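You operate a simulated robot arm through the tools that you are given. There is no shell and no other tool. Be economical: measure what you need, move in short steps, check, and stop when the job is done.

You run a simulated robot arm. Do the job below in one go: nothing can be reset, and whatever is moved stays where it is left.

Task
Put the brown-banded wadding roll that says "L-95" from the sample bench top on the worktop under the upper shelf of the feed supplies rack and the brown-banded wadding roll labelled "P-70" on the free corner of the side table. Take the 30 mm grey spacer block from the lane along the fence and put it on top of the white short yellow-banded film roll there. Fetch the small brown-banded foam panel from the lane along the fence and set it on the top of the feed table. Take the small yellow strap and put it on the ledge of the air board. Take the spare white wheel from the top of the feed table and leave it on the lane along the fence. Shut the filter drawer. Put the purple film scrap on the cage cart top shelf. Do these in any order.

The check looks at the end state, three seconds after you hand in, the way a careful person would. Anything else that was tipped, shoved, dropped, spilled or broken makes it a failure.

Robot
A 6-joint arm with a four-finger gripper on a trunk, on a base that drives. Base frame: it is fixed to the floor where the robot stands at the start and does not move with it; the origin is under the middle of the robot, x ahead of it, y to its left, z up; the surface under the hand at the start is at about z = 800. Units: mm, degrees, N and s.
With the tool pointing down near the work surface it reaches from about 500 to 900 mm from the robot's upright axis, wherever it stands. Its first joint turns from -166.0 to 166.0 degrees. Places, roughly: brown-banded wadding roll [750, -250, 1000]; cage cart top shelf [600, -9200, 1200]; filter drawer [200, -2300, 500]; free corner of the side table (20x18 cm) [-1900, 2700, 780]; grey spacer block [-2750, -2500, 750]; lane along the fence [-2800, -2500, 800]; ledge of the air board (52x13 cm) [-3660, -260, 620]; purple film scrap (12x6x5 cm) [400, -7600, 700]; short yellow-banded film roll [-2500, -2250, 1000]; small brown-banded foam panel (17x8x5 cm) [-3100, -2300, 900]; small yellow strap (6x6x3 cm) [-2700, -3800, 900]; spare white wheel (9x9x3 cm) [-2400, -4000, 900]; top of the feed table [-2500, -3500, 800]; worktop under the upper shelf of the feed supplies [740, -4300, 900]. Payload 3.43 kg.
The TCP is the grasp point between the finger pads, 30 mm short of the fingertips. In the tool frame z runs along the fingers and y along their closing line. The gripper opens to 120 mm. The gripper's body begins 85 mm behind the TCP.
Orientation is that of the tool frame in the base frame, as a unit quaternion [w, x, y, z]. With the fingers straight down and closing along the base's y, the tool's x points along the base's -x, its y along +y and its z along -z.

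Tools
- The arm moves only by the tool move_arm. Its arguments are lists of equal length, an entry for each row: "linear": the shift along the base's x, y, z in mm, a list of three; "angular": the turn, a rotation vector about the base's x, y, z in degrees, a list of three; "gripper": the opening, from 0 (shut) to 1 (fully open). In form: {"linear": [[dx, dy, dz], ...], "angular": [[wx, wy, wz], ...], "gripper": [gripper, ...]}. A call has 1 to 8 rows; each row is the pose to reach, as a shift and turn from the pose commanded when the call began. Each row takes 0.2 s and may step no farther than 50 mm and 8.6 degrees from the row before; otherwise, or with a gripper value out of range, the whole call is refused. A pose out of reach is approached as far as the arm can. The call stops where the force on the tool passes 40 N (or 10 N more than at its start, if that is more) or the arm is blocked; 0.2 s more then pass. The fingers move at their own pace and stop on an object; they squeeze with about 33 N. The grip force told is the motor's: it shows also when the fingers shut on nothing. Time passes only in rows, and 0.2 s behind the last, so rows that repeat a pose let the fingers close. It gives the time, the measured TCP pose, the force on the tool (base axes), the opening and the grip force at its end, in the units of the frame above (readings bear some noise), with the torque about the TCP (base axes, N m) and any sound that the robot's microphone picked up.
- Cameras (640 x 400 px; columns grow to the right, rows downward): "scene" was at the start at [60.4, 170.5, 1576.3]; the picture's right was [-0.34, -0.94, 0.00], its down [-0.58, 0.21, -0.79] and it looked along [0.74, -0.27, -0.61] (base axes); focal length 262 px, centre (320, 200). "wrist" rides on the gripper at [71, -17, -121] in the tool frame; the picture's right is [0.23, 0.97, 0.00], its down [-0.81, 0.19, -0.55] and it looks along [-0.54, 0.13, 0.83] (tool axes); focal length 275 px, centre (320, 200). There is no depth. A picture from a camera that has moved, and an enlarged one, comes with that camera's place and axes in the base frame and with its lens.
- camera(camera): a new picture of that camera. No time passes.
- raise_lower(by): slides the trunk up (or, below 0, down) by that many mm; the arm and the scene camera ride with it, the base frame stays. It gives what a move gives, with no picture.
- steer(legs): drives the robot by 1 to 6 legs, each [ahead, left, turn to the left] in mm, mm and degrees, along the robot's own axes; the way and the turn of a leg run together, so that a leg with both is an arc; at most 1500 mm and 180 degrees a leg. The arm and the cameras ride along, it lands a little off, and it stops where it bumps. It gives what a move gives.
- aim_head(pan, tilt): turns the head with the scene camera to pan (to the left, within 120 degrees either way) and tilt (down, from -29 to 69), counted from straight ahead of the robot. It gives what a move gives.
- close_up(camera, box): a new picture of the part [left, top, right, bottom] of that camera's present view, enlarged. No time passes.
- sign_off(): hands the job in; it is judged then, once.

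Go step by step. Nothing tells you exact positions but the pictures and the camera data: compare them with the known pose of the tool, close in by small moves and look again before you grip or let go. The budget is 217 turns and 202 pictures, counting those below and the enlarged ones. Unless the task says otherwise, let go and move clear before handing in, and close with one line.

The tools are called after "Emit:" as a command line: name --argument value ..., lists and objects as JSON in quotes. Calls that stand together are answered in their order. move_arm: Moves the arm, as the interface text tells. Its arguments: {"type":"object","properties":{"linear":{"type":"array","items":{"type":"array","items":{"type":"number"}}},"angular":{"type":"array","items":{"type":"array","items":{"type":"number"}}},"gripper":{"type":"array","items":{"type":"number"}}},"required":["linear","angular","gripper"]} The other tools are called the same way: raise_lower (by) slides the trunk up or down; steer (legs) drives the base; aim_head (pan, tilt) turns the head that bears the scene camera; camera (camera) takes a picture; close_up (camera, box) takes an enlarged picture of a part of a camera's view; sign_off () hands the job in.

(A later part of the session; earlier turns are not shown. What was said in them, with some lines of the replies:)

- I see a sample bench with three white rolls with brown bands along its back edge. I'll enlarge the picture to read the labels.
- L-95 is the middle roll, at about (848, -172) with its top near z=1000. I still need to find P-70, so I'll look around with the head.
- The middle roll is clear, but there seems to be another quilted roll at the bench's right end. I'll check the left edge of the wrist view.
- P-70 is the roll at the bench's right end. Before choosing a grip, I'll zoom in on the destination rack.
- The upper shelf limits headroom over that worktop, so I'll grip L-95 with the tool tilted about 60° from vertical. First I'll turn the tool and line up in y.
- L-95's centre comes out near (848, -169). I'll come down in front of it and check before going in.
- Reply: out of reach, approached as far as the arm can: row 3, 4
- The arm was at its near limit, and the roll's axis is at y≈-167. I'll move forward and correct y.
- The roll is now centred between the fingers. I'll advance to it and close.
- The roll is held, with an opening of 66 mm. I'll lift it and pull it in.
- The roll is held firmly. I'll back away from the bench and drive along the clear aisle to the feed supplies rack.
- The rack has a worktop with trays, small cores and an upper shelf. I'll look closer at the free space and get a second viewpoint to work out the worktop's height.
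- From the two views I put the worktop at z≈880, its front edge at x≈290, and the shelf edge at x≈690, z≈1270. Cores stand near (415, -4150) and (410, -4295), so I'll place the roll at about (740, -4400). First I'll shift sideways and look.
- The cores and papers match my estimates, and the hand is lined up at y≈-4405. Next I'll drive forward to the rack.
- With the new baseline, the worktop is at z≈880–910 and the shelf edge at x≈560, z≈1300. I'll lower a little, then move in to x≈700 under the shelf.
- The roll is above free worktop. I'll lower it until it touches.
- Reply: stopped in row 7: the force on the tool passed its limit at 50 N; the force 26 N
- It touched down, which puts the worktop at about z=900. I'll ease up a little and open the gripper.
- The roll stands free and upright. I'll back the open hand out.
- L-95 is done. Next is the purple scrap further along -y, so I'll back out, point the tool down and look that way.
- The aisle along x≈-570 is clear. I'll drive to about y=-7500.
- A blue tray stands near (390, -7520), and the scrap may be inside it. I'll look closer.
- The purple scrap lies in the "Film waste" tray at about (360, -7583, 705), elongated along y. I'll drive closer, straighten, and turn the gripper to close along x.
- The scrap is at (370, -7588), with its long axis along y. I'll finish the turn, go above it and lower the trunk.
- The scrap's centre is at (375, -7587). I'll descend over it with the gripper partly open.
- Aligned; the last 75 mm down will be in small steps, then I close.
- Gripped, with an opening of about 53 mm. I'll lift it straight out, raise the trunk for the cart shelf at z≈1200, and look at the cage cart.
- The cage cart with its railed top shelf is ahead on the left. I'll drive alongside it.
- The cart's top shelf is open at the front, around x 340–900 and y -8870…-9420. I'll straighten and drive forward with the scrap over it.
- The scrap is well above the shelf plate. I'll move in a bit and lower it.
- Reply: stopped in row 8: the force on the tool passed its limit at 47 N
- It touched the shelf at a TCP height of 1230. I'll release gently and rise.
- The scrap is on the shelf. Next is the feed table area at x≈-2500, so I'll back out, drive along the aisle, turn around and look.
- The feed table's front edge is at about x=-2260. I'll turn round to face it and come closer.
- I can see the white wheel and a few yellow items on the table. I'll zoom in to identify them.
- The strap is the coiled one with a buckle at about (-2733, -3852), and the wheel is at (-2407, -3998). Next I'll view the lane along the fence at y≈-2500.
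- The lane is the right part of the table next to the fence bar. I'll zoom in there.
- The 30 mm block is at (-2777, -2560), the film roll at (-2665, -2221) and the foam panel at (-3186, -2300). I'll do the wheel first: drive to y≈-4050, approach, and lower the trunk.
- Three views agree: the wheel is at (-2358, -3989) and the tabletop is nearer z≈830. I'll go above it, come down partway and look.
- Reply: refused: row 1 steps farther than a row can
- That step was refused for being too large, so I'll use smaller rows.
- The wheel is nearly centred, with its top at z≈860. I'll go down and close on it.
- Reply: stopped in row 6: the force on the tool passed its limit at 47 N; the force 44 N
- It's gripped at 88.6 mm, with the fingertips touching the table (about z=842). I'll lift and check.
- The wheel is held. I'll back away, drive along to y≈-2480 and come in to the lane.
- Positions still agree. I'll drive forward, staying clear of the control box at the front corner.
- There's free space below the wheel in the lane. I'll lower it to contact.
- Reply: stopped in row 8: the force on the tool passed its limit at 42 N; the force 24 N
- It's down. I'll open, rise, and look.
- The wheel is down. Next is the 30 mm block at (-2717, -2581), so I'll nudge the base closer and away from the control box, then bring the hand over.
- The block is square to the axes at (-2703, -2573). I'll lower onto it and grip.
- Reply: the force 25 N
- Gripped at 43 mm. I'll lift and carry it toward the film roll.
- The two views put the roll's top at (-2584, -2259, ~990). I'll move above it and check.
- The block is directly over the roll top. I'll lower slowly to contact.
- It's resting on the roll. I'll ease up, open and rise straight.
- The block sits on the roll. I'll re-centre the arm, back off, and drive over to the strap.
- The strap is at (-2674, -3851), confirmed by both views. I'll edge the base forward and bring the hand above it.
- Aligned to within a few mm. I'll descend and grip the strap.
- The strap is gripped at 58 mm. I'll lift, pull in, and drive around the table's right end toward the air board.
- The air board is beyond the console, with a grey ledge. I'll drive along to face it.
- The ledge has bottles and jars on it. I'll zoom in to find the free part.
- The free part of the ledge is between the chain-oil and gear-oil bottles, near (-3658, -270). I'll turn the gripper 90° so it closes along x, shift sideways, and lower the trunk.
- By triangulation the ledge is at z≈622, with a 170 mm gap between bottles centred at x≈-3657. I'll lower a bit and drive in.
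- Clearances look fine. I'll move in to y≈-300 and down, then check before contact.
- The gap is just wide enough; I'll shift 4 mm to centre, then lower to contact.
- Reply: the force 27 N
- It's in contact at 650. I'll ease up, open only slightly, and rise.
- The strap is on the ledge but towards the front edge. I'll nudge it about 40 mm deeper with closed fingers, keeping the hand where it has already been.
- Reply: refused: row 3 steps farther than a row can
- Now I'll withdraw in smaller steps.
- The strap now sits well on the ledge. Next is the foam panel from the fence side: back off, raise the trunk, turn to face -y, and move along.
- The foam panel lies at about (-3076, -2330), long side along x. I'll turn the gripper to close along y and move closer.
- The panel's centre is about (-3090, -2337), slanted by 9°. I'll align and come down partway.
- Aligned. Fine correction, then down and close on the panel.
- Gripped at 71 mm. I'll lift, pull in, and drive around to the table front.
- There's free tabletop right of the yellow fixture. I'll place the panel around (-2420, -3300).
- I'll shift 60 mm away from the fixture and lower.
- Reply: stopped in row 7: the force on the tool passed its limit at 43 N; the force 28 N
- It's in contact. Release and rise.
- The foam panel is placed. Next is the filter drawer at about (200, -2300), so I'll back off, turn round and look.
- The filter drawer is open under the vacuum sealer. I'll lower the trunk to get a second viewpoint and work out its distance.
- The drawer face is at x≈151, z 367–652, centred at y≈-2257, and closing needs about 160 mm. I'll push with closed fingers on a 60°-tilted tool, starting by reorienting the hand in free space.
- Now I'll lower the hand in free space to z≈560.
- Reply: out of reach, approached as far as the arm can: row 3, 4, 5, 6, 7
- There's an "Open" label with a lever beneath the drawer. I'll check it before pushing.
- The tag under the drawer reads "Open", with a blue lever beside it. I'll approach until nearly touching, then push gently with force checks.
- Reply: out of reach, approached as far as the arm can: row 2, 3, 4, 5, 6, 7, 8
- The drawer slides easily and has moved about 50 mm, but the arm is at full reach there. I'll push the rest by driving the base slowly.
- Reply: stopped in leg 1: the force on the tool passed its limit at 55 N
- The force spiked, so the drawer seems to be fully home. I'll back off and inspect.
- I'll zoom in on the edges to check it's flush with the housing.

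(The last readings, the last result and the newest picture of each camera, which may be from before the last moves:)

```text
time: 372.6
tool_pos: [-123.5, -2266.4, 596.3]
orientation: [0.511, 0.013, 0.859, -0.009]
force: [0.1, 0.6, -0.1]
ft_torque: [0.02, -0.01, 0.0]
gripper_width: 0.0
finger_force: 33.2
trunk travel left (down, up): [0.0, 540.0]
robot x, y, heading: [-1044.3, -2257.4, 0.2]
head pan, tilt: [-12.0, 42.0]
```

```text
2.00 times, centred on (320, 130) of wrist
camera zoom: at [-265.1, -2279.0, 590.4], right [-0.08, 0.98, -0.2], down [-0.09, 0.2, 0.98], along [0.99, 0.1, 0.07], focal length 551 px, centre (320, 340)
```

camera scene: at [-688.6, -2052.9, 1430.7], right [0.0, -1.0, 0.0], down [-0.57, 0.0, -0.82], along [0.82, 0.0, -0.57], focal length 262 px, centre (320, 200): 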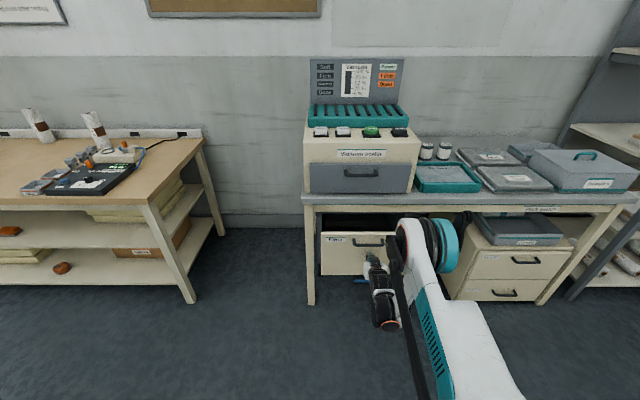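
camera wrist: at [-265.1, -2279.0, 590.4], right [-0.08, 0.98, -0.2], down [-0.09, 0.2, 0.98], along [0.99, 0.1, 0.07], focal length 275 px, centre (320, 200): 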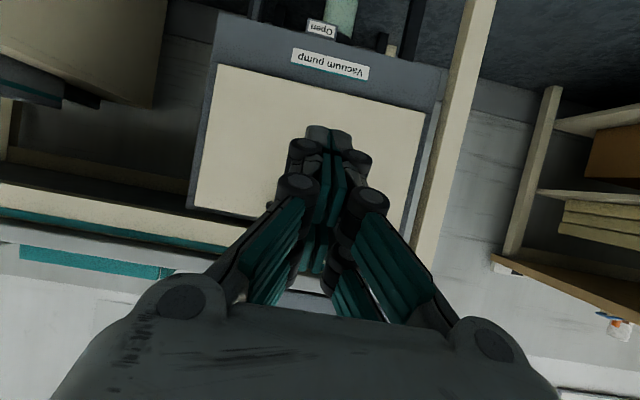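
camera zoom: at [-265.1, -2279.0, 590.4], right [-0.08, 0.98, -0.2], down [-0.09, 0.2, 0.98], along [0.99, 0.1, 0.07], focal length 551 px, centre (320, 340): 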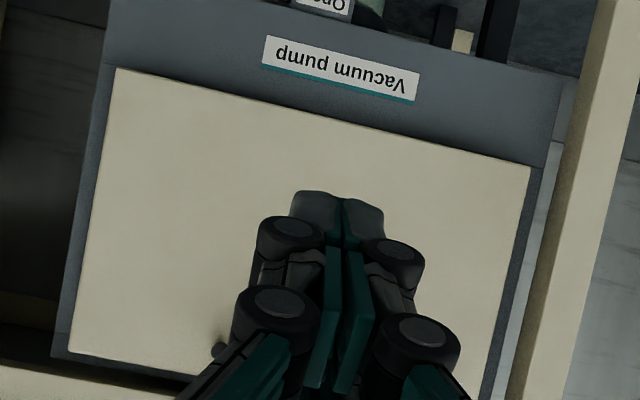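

The drawer panel sits flush against the pump housing. Last is P-70: I'll raise the trunk and arm, then drive to the sample bench.

Emit:
raise_lower --by 150

Emit:
move_arm --linear '[[-20, 0, 40], [-45, 0, 80], [-75, 0, 118], [-108, 0, 155], [-141, 0, 192], [-174, 0, 229], [-207, 0, 266], [-240, 0, 303]]' --angular '[[0, 0, 0], [0, 0, 0], [0, 0, 0], [0, 0, 0], [0, 0, 0], [0, 0, 0], [0, 0, 0], [0, 0, 0]]' --gripper '[1, 1, 1, 1, 1, 1, 1, 1]'

Emit:
steer --legs '[[0, 1450, 0], [650, 0, 0]]'

Emit:
aim_head --pan -10 --tilt 30

Emit:
camera --camera "scene"

Emit:
camera --camera "wrist"

```text
time: 374.3
tool_pos: [-124.4, -2267.2, 747.9]
orientation: [0.512, 0.013, 0.859, -0.009]
force: [1.1, -0.2, 0.2]
ft_torque: [-0.01, 0.01, -0.01]
gripper_width: 0.0
finger_force: 33.8
trunk travel left (down, up): [-150.0, 390.0]
robot x, y, heading: [-1047.1, -2254.3, -0.2]
head pan, tilt: [-12.0, 42.0]
```

```text
time: 376.1
tool_pos: [-365.8, -2270.1, 1052.0]
orientation: [0.511, 0.012, 0.859, -0.008]
force: [-0.7, 0.4, -0.1]
ft_torque: [0.01, -0.02, 0.04]
gripper_width: 119.9
finger_force: 0.0
trunk travel left (down, up): [-150.0, 390.0]
robot x, y, heading: [-1047.7, -2250.8, 0.2]
head pan, tilt: [-12.0, 42.0]
```

```text
time: 386.5
tool_pos: [253.9, -777.8, 1051.4]
orientation: [0.511, 0.0, 0.86, -0.001]
force: [-0.4, 0.5, -0.2]
ft_torque: [-0.03, 0.02, 0.01]
gripper_width: 120.0
finger_force: 0.0
trunk travel left (down, up): [-150.0, 390.0]
robot x, y, heading: [-424.8, -778.7, 1.7]
head pan, tilt: [-12.0, 42.0]
```

```text
time: 387.2
tool_pos: [254.0, -776.8, 1051.4]
orientation: [0.512, 0.0, 0.859, -0.001]
force: [-0.4, -0.4, -0.8]
ft_torque: [-0.03, 0.0, 0.01]
gripper_width: 120.1
finger_force: 0.0
trunk travel left (down, up): [-150.0, 390.0]
robot x, y, heading: [-426.4, -780.8, 2.1]
head pan, tilt: [-10.0, 30.0]
```

```text
64 pictures are left
camera scene: at [-365.9, -594.2, 1588.4], right [-0.14, -0.99, 0.0], down [-0.5, 0.07, -0.87], along [0.86, -0.12, -0.5], focal length 262 px, centre (320, 200)
```

scene: 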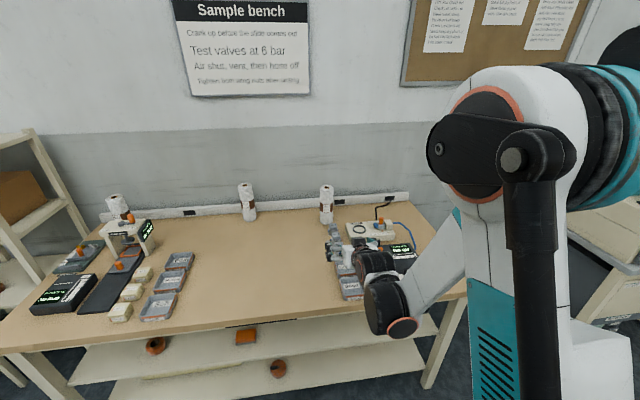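

```text
63 pictures are left
camera wrist: at [113.4, -792.9, 1045.5], right [-0.11, 0.97, -0.2], down [-0.1, 0.19, 0.98], along [0.99, 0.13, 0.07], focal length 275 px, centre (320, 200)
```

wrist: 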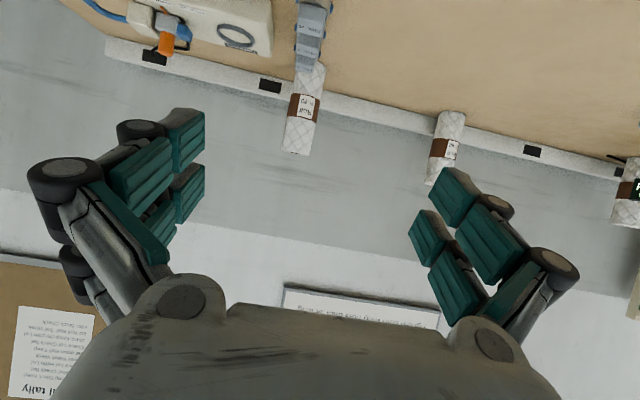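

P-70 stands against the wall with some grey valve bodies in front of it. I'll zoom in.

Emit:
close_up --camera "scene" --box '[290, 170, 450, 300]'

Emit:
close_up --camera "wrist" --box '[230, 0, 390, 170]'

```text
3.08 times, centred on (370, 235) of scene
camera zoom: at [-365.9, -594.2, 1588.4], right [-0.14, -0.99, 0.0], down [-0.5, 0.07, -0.87], along [0.86, -0.12, -0.5], focal length 806 px, centre (166, 92)
```

zoom: 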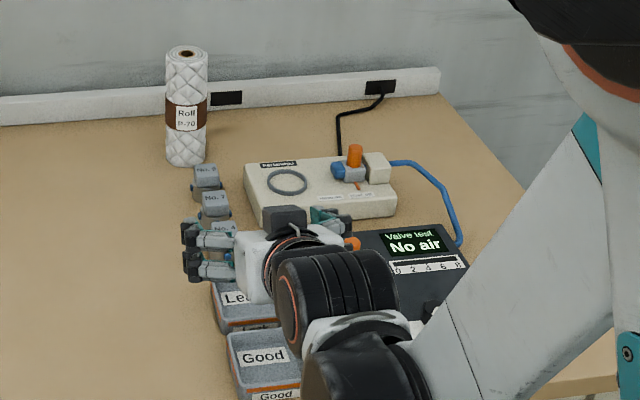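

```text
2.35 times, centred on (310, 85) of wrist
camera zoom: at [113.4, -792.9, 1045.5], right [-0.11, 0.97, -0.2], down [-0.1, 0.19, 0.98], along [0.99, 0.13, 0.07], focal length 648 px, centre (344, 471)
```

zoom: 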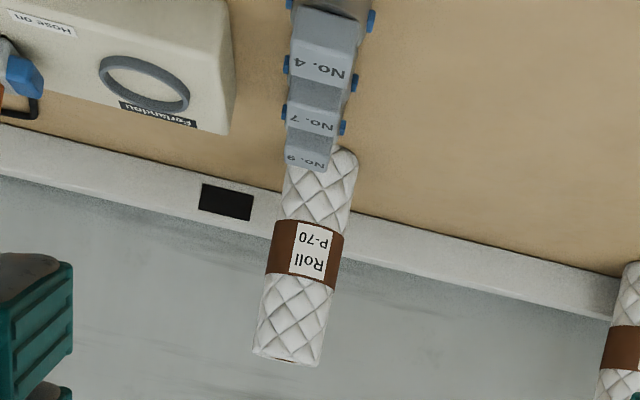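

P-70 is at about (772, -784) and the valves in front are low. I'll straighten and drive up to the bench.

Emit:
steer --legs '[[395, 12, -2.1]]'

Emit:
camera --camera "wrist"

Emit:
camera --camera "scene"

```text
time: 389.7
tool_pos: [642.5, -783.7, 1050.1]
orientation: [0.511, 0.016, 0.859, -0.01]
force: [-0.2, -0.7, -0.7]
ft_torque: [-0.02, -0.02, 0.01]
gripper_width: 120.0
finger_force: 0.1
trunk travel left (down, up): [-150.0, 390.0]
robot x, y, heading: [-41.0, -765.5, -0.3]
head pan, tilt: [-10.0, 30.0]
```

```text
60 pictures are left
camera wrist: at [502.2, -795.5, 1045.4], right [-0.07, 0.98, -0.2], down [-0.09, 0.2, 0.98], along [0.99, 0.09, 0.07], focal length 275 px, centre (320, 200)
```

wrist: 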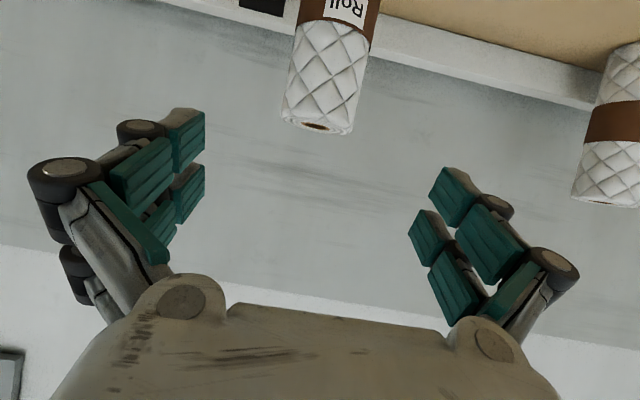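

```text
59 pictures are left
camera scene: at [30.4, -579.6, 1588.4], right [-0.18, -0.98, 0.0], down [-0.49, 0.09, -0.87], along [0.85, -0.15, -0.5], focal length 262 px, centre (320, 200)
```

scene: 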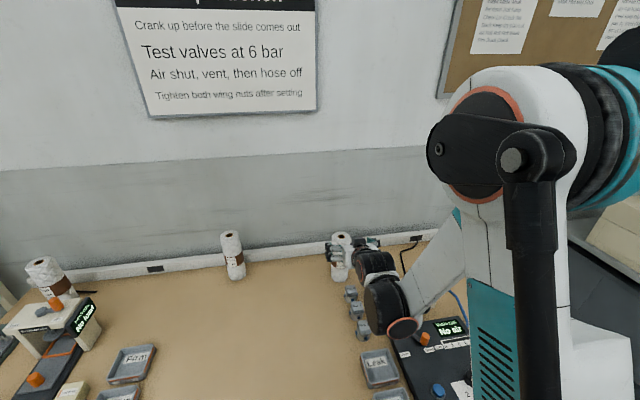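

Lined up. I'll lower in front of the roll and check.

Emit:
move_arm --linear '[[15, -2, -35], [30, -4, -70], [40, -4, -105], [45, -4, -118]]' --angular '[[0, 0, 0], [0, 0, 0], [0, 0, 0], [0, 0, 0]]' --gripper '[1, 1, 1, 1]'

Emit:
camera --camera "wrist"

Emit:
close_up --camera "scene" --box '[280, 200, 440, 330]'

```text
time: 390.7
tool_pos: [705.7, -786.7, 946.5]
orientation: [0.51, 0.016, 0.86, -0.011]
force: [-0.3, 0.9, 0.6]
ft_torque: [0.01, -0.01, 0.0]
gripper_width: 119.8
finger_force: 0.0
out of reach, approached as far as the arm can: row 3, 4
trunk travel left (down, up): [-150.0, 390.0]
robot x, y, heading: [-36.2, -764.8, -0.2]
head pan, tilt: [-10.0, 30.0]
```

```text
58 pictures are left
camera wrist: at [565.3, -797.6, 940.4], right [-0.07, 0.98, -0.2], down [-0.09, 0.2, 0.98], along [0.99, 0.09, 0.07], focal length 275 px, centre (320, 200)
```

wrist: 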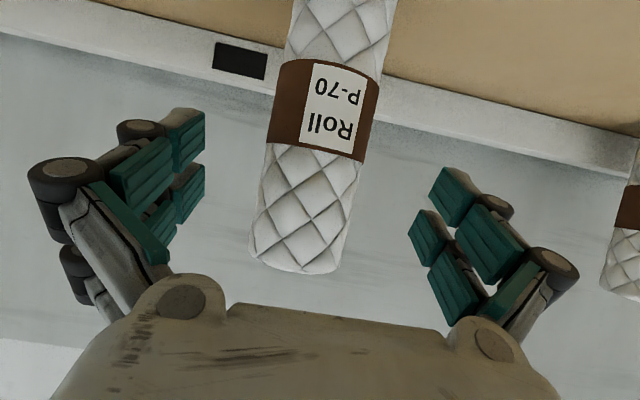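

```text
3.08 times, centred on (360, 265) of scene
camera zoom: at [30.7, -579.6, 1588.4], right [-0.18, -0.98, 0.0], down [-0.49, 0.09, -0.87], along [0.85, -0.15, -0.5], focal length 806 px, centre (197, 0)
```

zoom: 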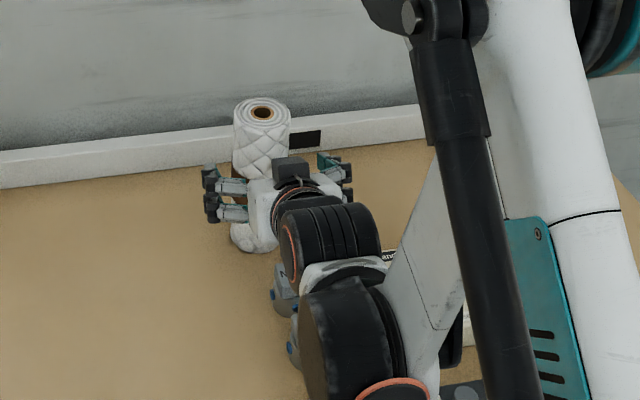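

Same picture as before gripping L-95. I'll advance 67 mm and close.

Emit:
move_arm --linear '[[35, -1, -6], [67, -2, -12], [67, -2, -12], [67, -2, -12], [67, -2, -12]]' --angular '[[0, 0, 0], [0, 0, 0], [0, 0, 0], [0, 0, 0], [0, 0, 0]]' --gripper '[1, 1, 0.4, 0.4, 0.4]'

Emit:
move_arm --linear '[[0, 0, 35], [0, 0, 75], [0, 0, 115], [-30, 0, 150], [-70, 0, 165], [-110, 0, 175], [-140, 0, 180]]' --angular '[[0, 0, 0], [0, 0, 0], [0, 0, 0], [0, 0, 0], [0, 0, 0], [0, 0, 0], [0, 0, 0]]' --gripper '[0.3, 0.3, 0.3, 0.3, 0.3, 0.3, 0.3]'

Emit:
camera --camera "wrist"

```text
time: 391.9
tool_pos: [770.9, -789.8, 934.1]
orientation: [0.511, 0.015, 0.859, -0.01]
force: [-0.6, -1.2, 7.3]
ft_torque: [0.15, 0.09, 0.01]
gripper_width: 65.3
finger_force: 33.2
trunk travel left (down, up): [-150.0, 390.0]
robot x, y, heading: [-39.4, -764.9, -0.2]
head pan, tilt: [-10.0, 30.0]
```

```text
time: 393.5
tool_pos: [630.9, -788.6, 1115.7]
orientation: [0.511, 0.015, 0.859, -0.009]
force: [-0.6, -0.6, -0.5]
ft_torque: [0.03, -0.01, -0.02]
gripper_width: 65.1
finger_force: 33.3
trunk travel left (down, up): [-150.0, 390.0]
robot x, y, heading: [-41.0, -764.3, -0.4]
head pan, tilt: [-10.0, 30.0]
```

```text
56 pictures are left
camera wrist: at [490.2, -800.8, 1108.9], right [-0.07, 0.98, -0.2], down [-0.09, 0.2, 0.98], along [0.99, 0.09, 0.08], focal length 275 px, centre (320, 200)
```

wrist: 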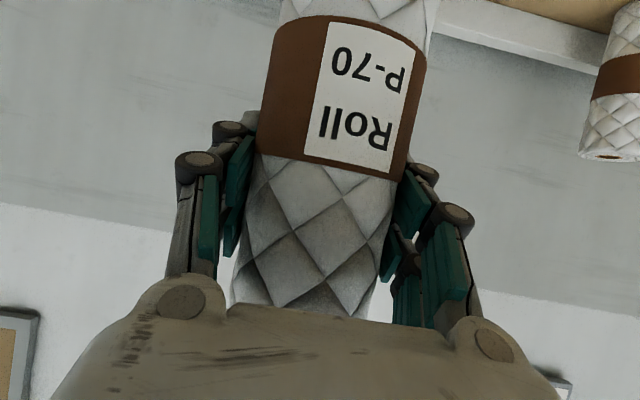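

P-70 is held. I'll back off, turn left to face +y, and drive toward the side table.

Emit:
steer --legs '[[-700, 0, 0], [0, 0, 90], [1500, 0, 0], [300, 0, 0]]'

Emit:
aim_head --pan 35 --tilt 20

Emit:
camera --camera "scene"

```text
time: 409.6
tool_pos: [-655.3, 1673.7, 1114.3]
orientation: [0.372, -0.591, 0.624, 0.351]
force: [0.3, 0.0, -1.1]
ft_torque: [0.0, 0.02, -0.02]
gripper_width: 65.4
finger_force: 32.4
trunk travel left (down, up): [-150.0, 390.0]
robot x, y, heading: [-691.0, 1002.9, 88.5]
head pan, tilt: [-10.0, 30.0]
```

```text
time: 410.7
tool_pos: [-655.1, 1674.2, 1114.1]
orientation: [0.372, -0.591, 0.623, 0.351]
force: [-0.1, 0.2, 0.6]
ft_torque: [0.02, 0.0, -0.03]
gripper_width: 65.3
finger_force: 32.9
trunk travel left (down, up): [-150.0, 390.0]
robot x, y, heading: [-692.6, 999.8, 89.0]
head pan, tilt: [35.0, 20.0]
```

```text
55 pictures are left
camera scene: at [-943.9, 1065.5, 1604.5], right [0.83, 0.56, 0.0], down [0.19, -0.28, -0.94], along [-0.52, 0.78, -0.34], focal length 262 px, centre (320, 200)
```

scene: 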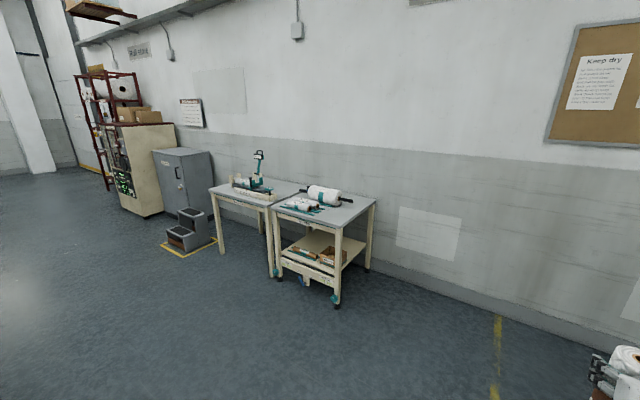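

The side table spans about x -2500…-1820 with its front at y≈2650, and the free corner looks to be front right. I'll drive closer.

Emit:
steer --legs '[[0, 1200, 1], [450, 0, 0]]'

Emit:
aim_head --pan 0 --tilt 32

Emit:
camera --camera "scene"

Emit:
close_up --camera "scene" --box '[160, 120, 420, 300]'

```text
time: 419.2
tool_pos: [-1880.8, 2139.3, 1114.0]
orientation: [0.37, -0.595, 0.619, 0.354]
force: [-0.2, -0.3, -0.8]
ft_torque: [0.02, -0.02, -0.01]
gripper_width: 65.3
finger_force: 32.8
trunk travel left (down, up): [-150.0, 390.0]
robot x, y, heading: [-1910.6, 1470.2, 89.4]
head pan, tilt: [35.0, 20.0]
```

```text
time: 420.2
tool_pos: [-1881.9, 2139.3, 1115.4]
orientation: [0.369, -0.596, 0.62, 0.354]
force: [0.5, -0.6, 0.0]
ft_torque: [0.02, -0.01, 0.02]
gripper_width: 65.3
finger_force: 33.2
trunk travel left (down, up): [-150.0, 390.0]
robot x, y, heading: [-1908.7, 1468.5, 89.5]
head pan, tilt: [0.0, 32.0]
```

```text
54 pictures are left
camera scene: at [-2110.5, 1540.5, 1585.3], right [1.0, -0.01, 0.0], down [0.0, -0.53, -0.85], along [0.01, 0.85, -0.53], focal length 262 px, centre (320, 200)
```

scene: 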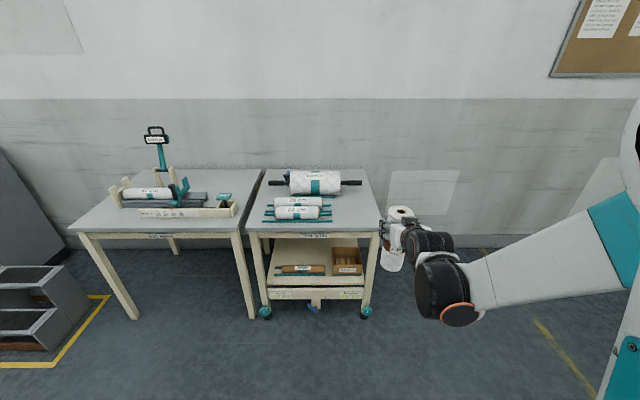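

```text
2.22 times, centred on (290, 210) of scene
camera zoom: at [-2110.5, 1540.5, 1585.3], right [1.0, -0.01, 0.0], down [0.0, -0.53, -0.85], along [0.01, 0.85, -0.53], focal length 582 px, centre (387, 178)
```

zoom: 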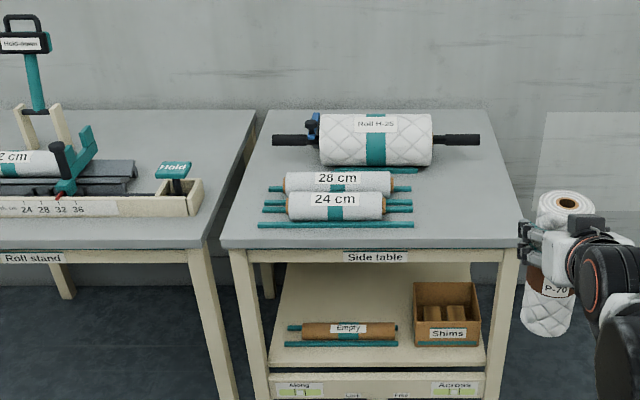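

The free front-right corner is about x -2030…-1790, y 2549…2850. I'll drive in and place P-70 near (-1895, 2665).

Emit:
steer --legs '[[400, 10, 0.5]]'

Emit:
aim_head --pan -5 --tilt 42

Emit:
camera --camera "scene"

Emit:
camera --camera "wrist"

```text
time: 422.6
tool_pos: [-1893.0, 2535.0, 1114.4]
orientation: [0.369, -0.597, 0.618, 0.354]
force: [0.1, -1.0, -1.2]
ft_torque: [0.01, 0.02, 0.0]
gripper_width: 65.6
finger_force: 32.4
trunk travel left (down, up): [-150.0, 390.0]
robot x, y, heading: [-1912.6, 1865.2, 89.8]
head pan, tilt: [0.0, 32.0]
```

```text
time: 423.4
tool_pos: [-1894.5, 2534.6, 1115.6]
orientation: [0.369, -0.596, 0.618, 0.354]
force: [-0.4, -1.5, -0.5]
ft_torque: [0.0, 0.0, 0.03]
gripper_width: 65.3
finger_force: 32.5
trunk travel left (down, up): [-150.0, 390.0]
robot x, y, heading: [-1916.6, 1861.9, 90.3]
head pan, tilt: [-5.0, 42.0]
```

```text
52 pictures are left
camera scene: at [-2111.1, 1928.4, 1570.2], right [1.0, -0.09, 0.0], down [-0.06, -0.67, -0.74], along [0.07, 0.74, -0.67], focal length 262 px, centre (320, 200)
```

scene: 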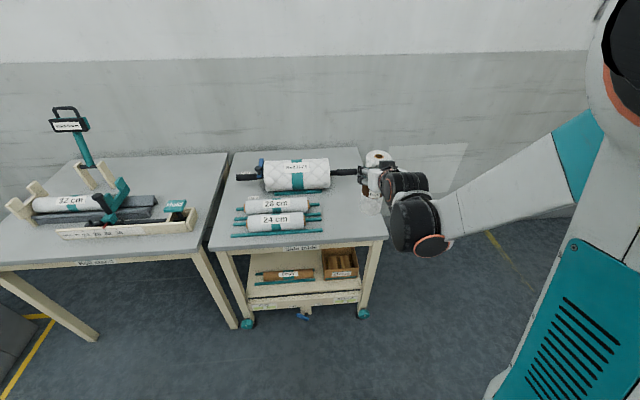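

```text
51 pictures are left
camera wrist: at [-1881.1, 2395.0, 1108.6], right [-0.98, -0.08, -0.2], down [-0.2, -0.09, 0.98], along [-0.09, 0.99, 0.07], focal length 275 px, centre (320, 200)
```

wrist: 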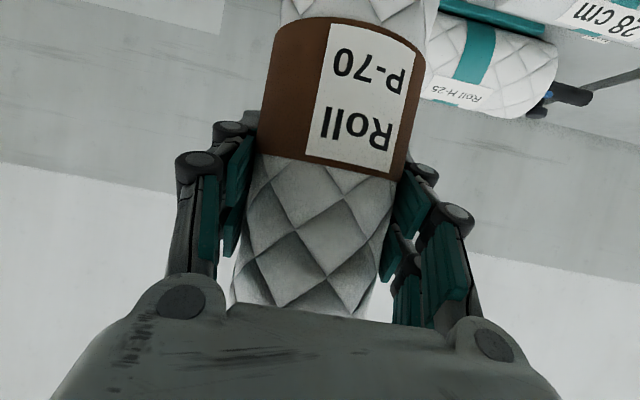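

Emit:
move_arm --linear '[[-1, 35, -25], [-2, 70, -55], [-3, 100, -85], [-3, 120, -120]]' --angular '[[0, 0, 0], [0, 0, 0], [0, 0, 0], [0, 0, 0]]' --gripper '[0.3, 0.3, 0.3, 0.3]'

Emit:
close_up --camera "scene" --box '[210, 130, 450, 270]'

```text
time: 424.4
tool_pos: [-1895.3, 2658.1, 993.3]
orientation: [0.369, -0.597, 0.618, 0.355]
force: [0.5, 0.2, -0.5]
ft_torque: [-0.01, -0.02, -0.02]
gripper_width: 65.2
finger_force: 33.4
trunk travel left (down, up): [-150.0, 390.0]
robot x, y, heading: [-1918.3, 1864.7, 89.7]
head pan, tilt: [-5.0, 42.0]
```

```text
2.67 times, centred on (330, 200) of scene
camera zoom: at [-2111.1, 1929.0, 1570.1], right [1.0, -0.09, 0.0], down [-0.06, -0.67, -0.74], along [0.07, 0.74, -0.67], focal length 699 px, centre (293, 200)
```

zoom: 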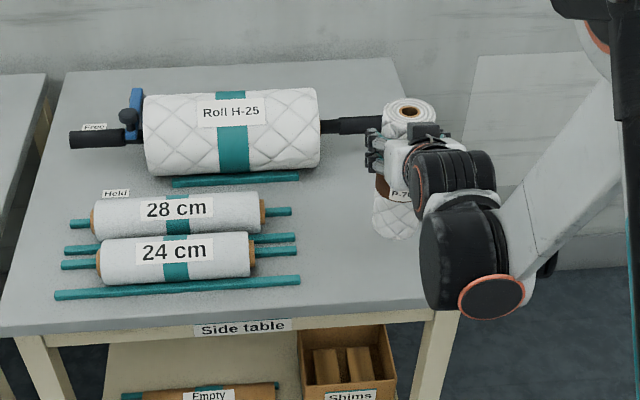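

Positioned over the free corner; lowering to contact.

Emit:
move_arm --linear '[[0, 0, -30], [0, 0, -55], [0, 0, -64], [0, 0, -70], [0, 0, -76], [0, 0, -82], [0, 0, -88], [0, 0, -94]]' --angular '[[0, 0, 0], [0, 0, 0], [0, 0, 0], [0, 0, 0], [0, 0, 0], [0, 0, 0], [0, 0, 0], [0, 0, 0]]' --gripper '[0.3, 0.3, 0.3, 0.3, 0.3, 0.3, 0.3, 0.3]'

Emit:
close_up --camera "scene" --box '[210, 130, 450, 270]'

```text
time: 425.9
tool_pos: [-1897.1, 2655.8, 915.3]
orientation: [0.372, -0.595, 0.616, 0.358]
force: [0.7, -0.8, 24.7]
ft_torque: [-0.12, 0.04, 0.01]
gripper_width: 65.8
finger_force: 33.0
trunk travel left (down, up): [-150.0, 390.0]
robot x, y, heading: [-1918.6, 1864.1, 89.6]
head pan, tilt: [-5.0, 42.0]
stopped in row 7: the force on the tool passed its limit at 48 N (the readings are from after the stop); the commanded pose is now the measured one
```

```text
2.67 times, centred on (330, 200) of scene
camera zoom: at [-2111.0, 1925.7, 1570.5], right [1.0, -0.09, 0.0], down [-0.06, -0.67, -0.74], along [0.07, 0.74, -0.67], focal length 699 px, centre (293, 200)
```

zoom: 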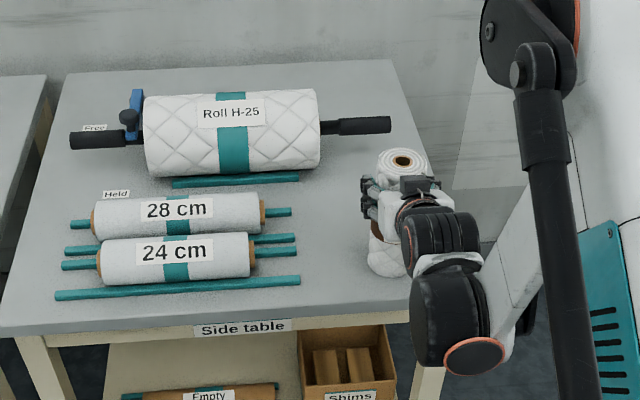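

It's standing on the corner. I'll ease up, open, and back straight out.

Emit:
move_arm --linear '[[0, 0, 1.5], [0, 0, 1.5], [0, 0, 1.5], [0, 0, 1.5]]' --angular '[[0, 0, 0], [0, 0, 0], [0, 0, 0], [0, 0, 0]]' --gripper '[0.5, 0.65, 1, 1]'

Emit:
move_arm --linear '[[0, -30, 3], [0, -60, 15], [0, -85, 45], [0, -105, 85], [0, -125, 125]]' --angular '[[0, 0, 0], [0, 0, 0], [0, 0, 0], [0, 0, 0], [0, 0, 0]]' --gripper '[1, 1, 1, 1, 1]'

Emit:
camera --camera "scene"

Emit:
camera --camera "wrist"

```text
time: 426.9
tool_pos: [-1896.4, 2657.1, 912.8]
orientation: [0.37, -0.596, 0.617, 0.357]
force: [-0.1, 0.5, 0.0]
ft_torque: [0.0, 0.02, 0.01]
gripper_width: 120.1
finger_force: 0.0
trunk travel left (down, up): [-150.0, 390.0]
robot x, y, heading: [-1916.3, 1864.6, 89.8]
head pan, tilt: [-5.0, 42.0]
```

```text
time: 428.1
tool_pos: [-1894.1, 2531.9, 1040.1]
orientation: [0.371, -0.596, 0.616, 0.357]
force: [0.5, -0.2, 0.4]
ft_torque: [-0.02, -0.01, 0.02]
gripper_width: 120.1
finger_force: 0.0
out of reach, approached as far as the arm can: row 1, 2, 3
trunk travel left (down, up): [-150.0, 390.0]
robot x, y, heading: [-1915.5, 1864.3, 89.8]
head pan, tilt: [-5.0, 42.0]
```

```text
48 pictures are left
camera scene: at [-2111.0, 1927.6, 1570.3], right [1.0, -0.09, 0.0], down [-0.06, -0.67, -0.74], along [0.07, 0.74, -0.67], focal length 262 px, centre (320, 200)
```

scene: 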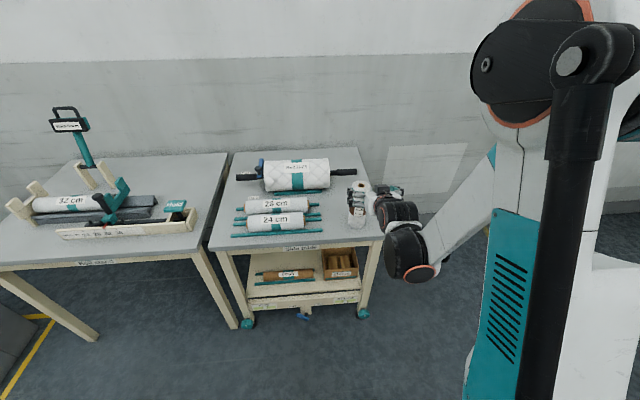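

```text
47 pictures are left
camera wrist: at [-1882.2, 2391.5, 1032.9], right [-0.98, -0.07, -0.2], down [-0.2, -0.1, 0.98], along [-0.09, 0.99, 0.08], focal length 275 px, centre (320, 200)
```

wrist: 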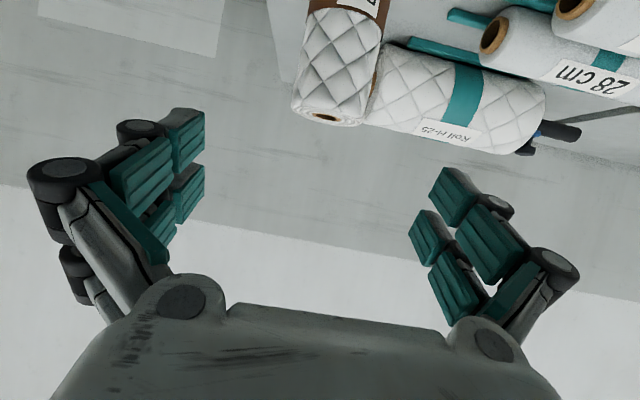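

P-70 stands upright on the corner. I'll back away and take a final look.

Emit:
steer --legs '[[-400, 0, 0]]'

Emit:
close_up --camera "scene" --box '[200, 60, 460, 220]'

```text
time: 430.7
tool_pos: [-1897.0, 2123.8, 1039.4]
orientation: [0.37, -0.596, 0.616, 0.357]
force: [-0.3, 0.2, 0.0]
ft_torque: [-0.01, 0.03, -0.01]
gripper_width: 120.0
finger_force: 0.1
trunk travel left (down, up): [-150.0, 390.0]
robot x, y, heading: [-1917.3, 1458.9, 90.0]
head pan, tilt: [-5.0, 42.0]
```

```text
2.46 times, centred on (330, 140) of scene
camera zoom: at [-2112.2, 1519.8, 1570.2], right [1.0, -0.09, 0.0], down [-0.06, -0.67, -0.74], along [0.07, 0.74, -0.67], focal length 645 px, centre (295, 348)
```

zoom: 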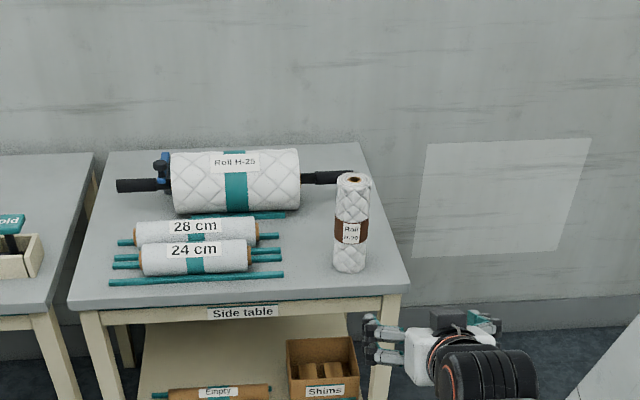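

All the jobs are done and the hand is clear, so I'm handing in.

Emit:
sign_off

```text
The job is handed in.
```

I finished all eight jobs and handed in: both wadding rolls, the spacer block, foam panel, strap, wheel and film scrap are where you asked, and the filter drawer is shut.
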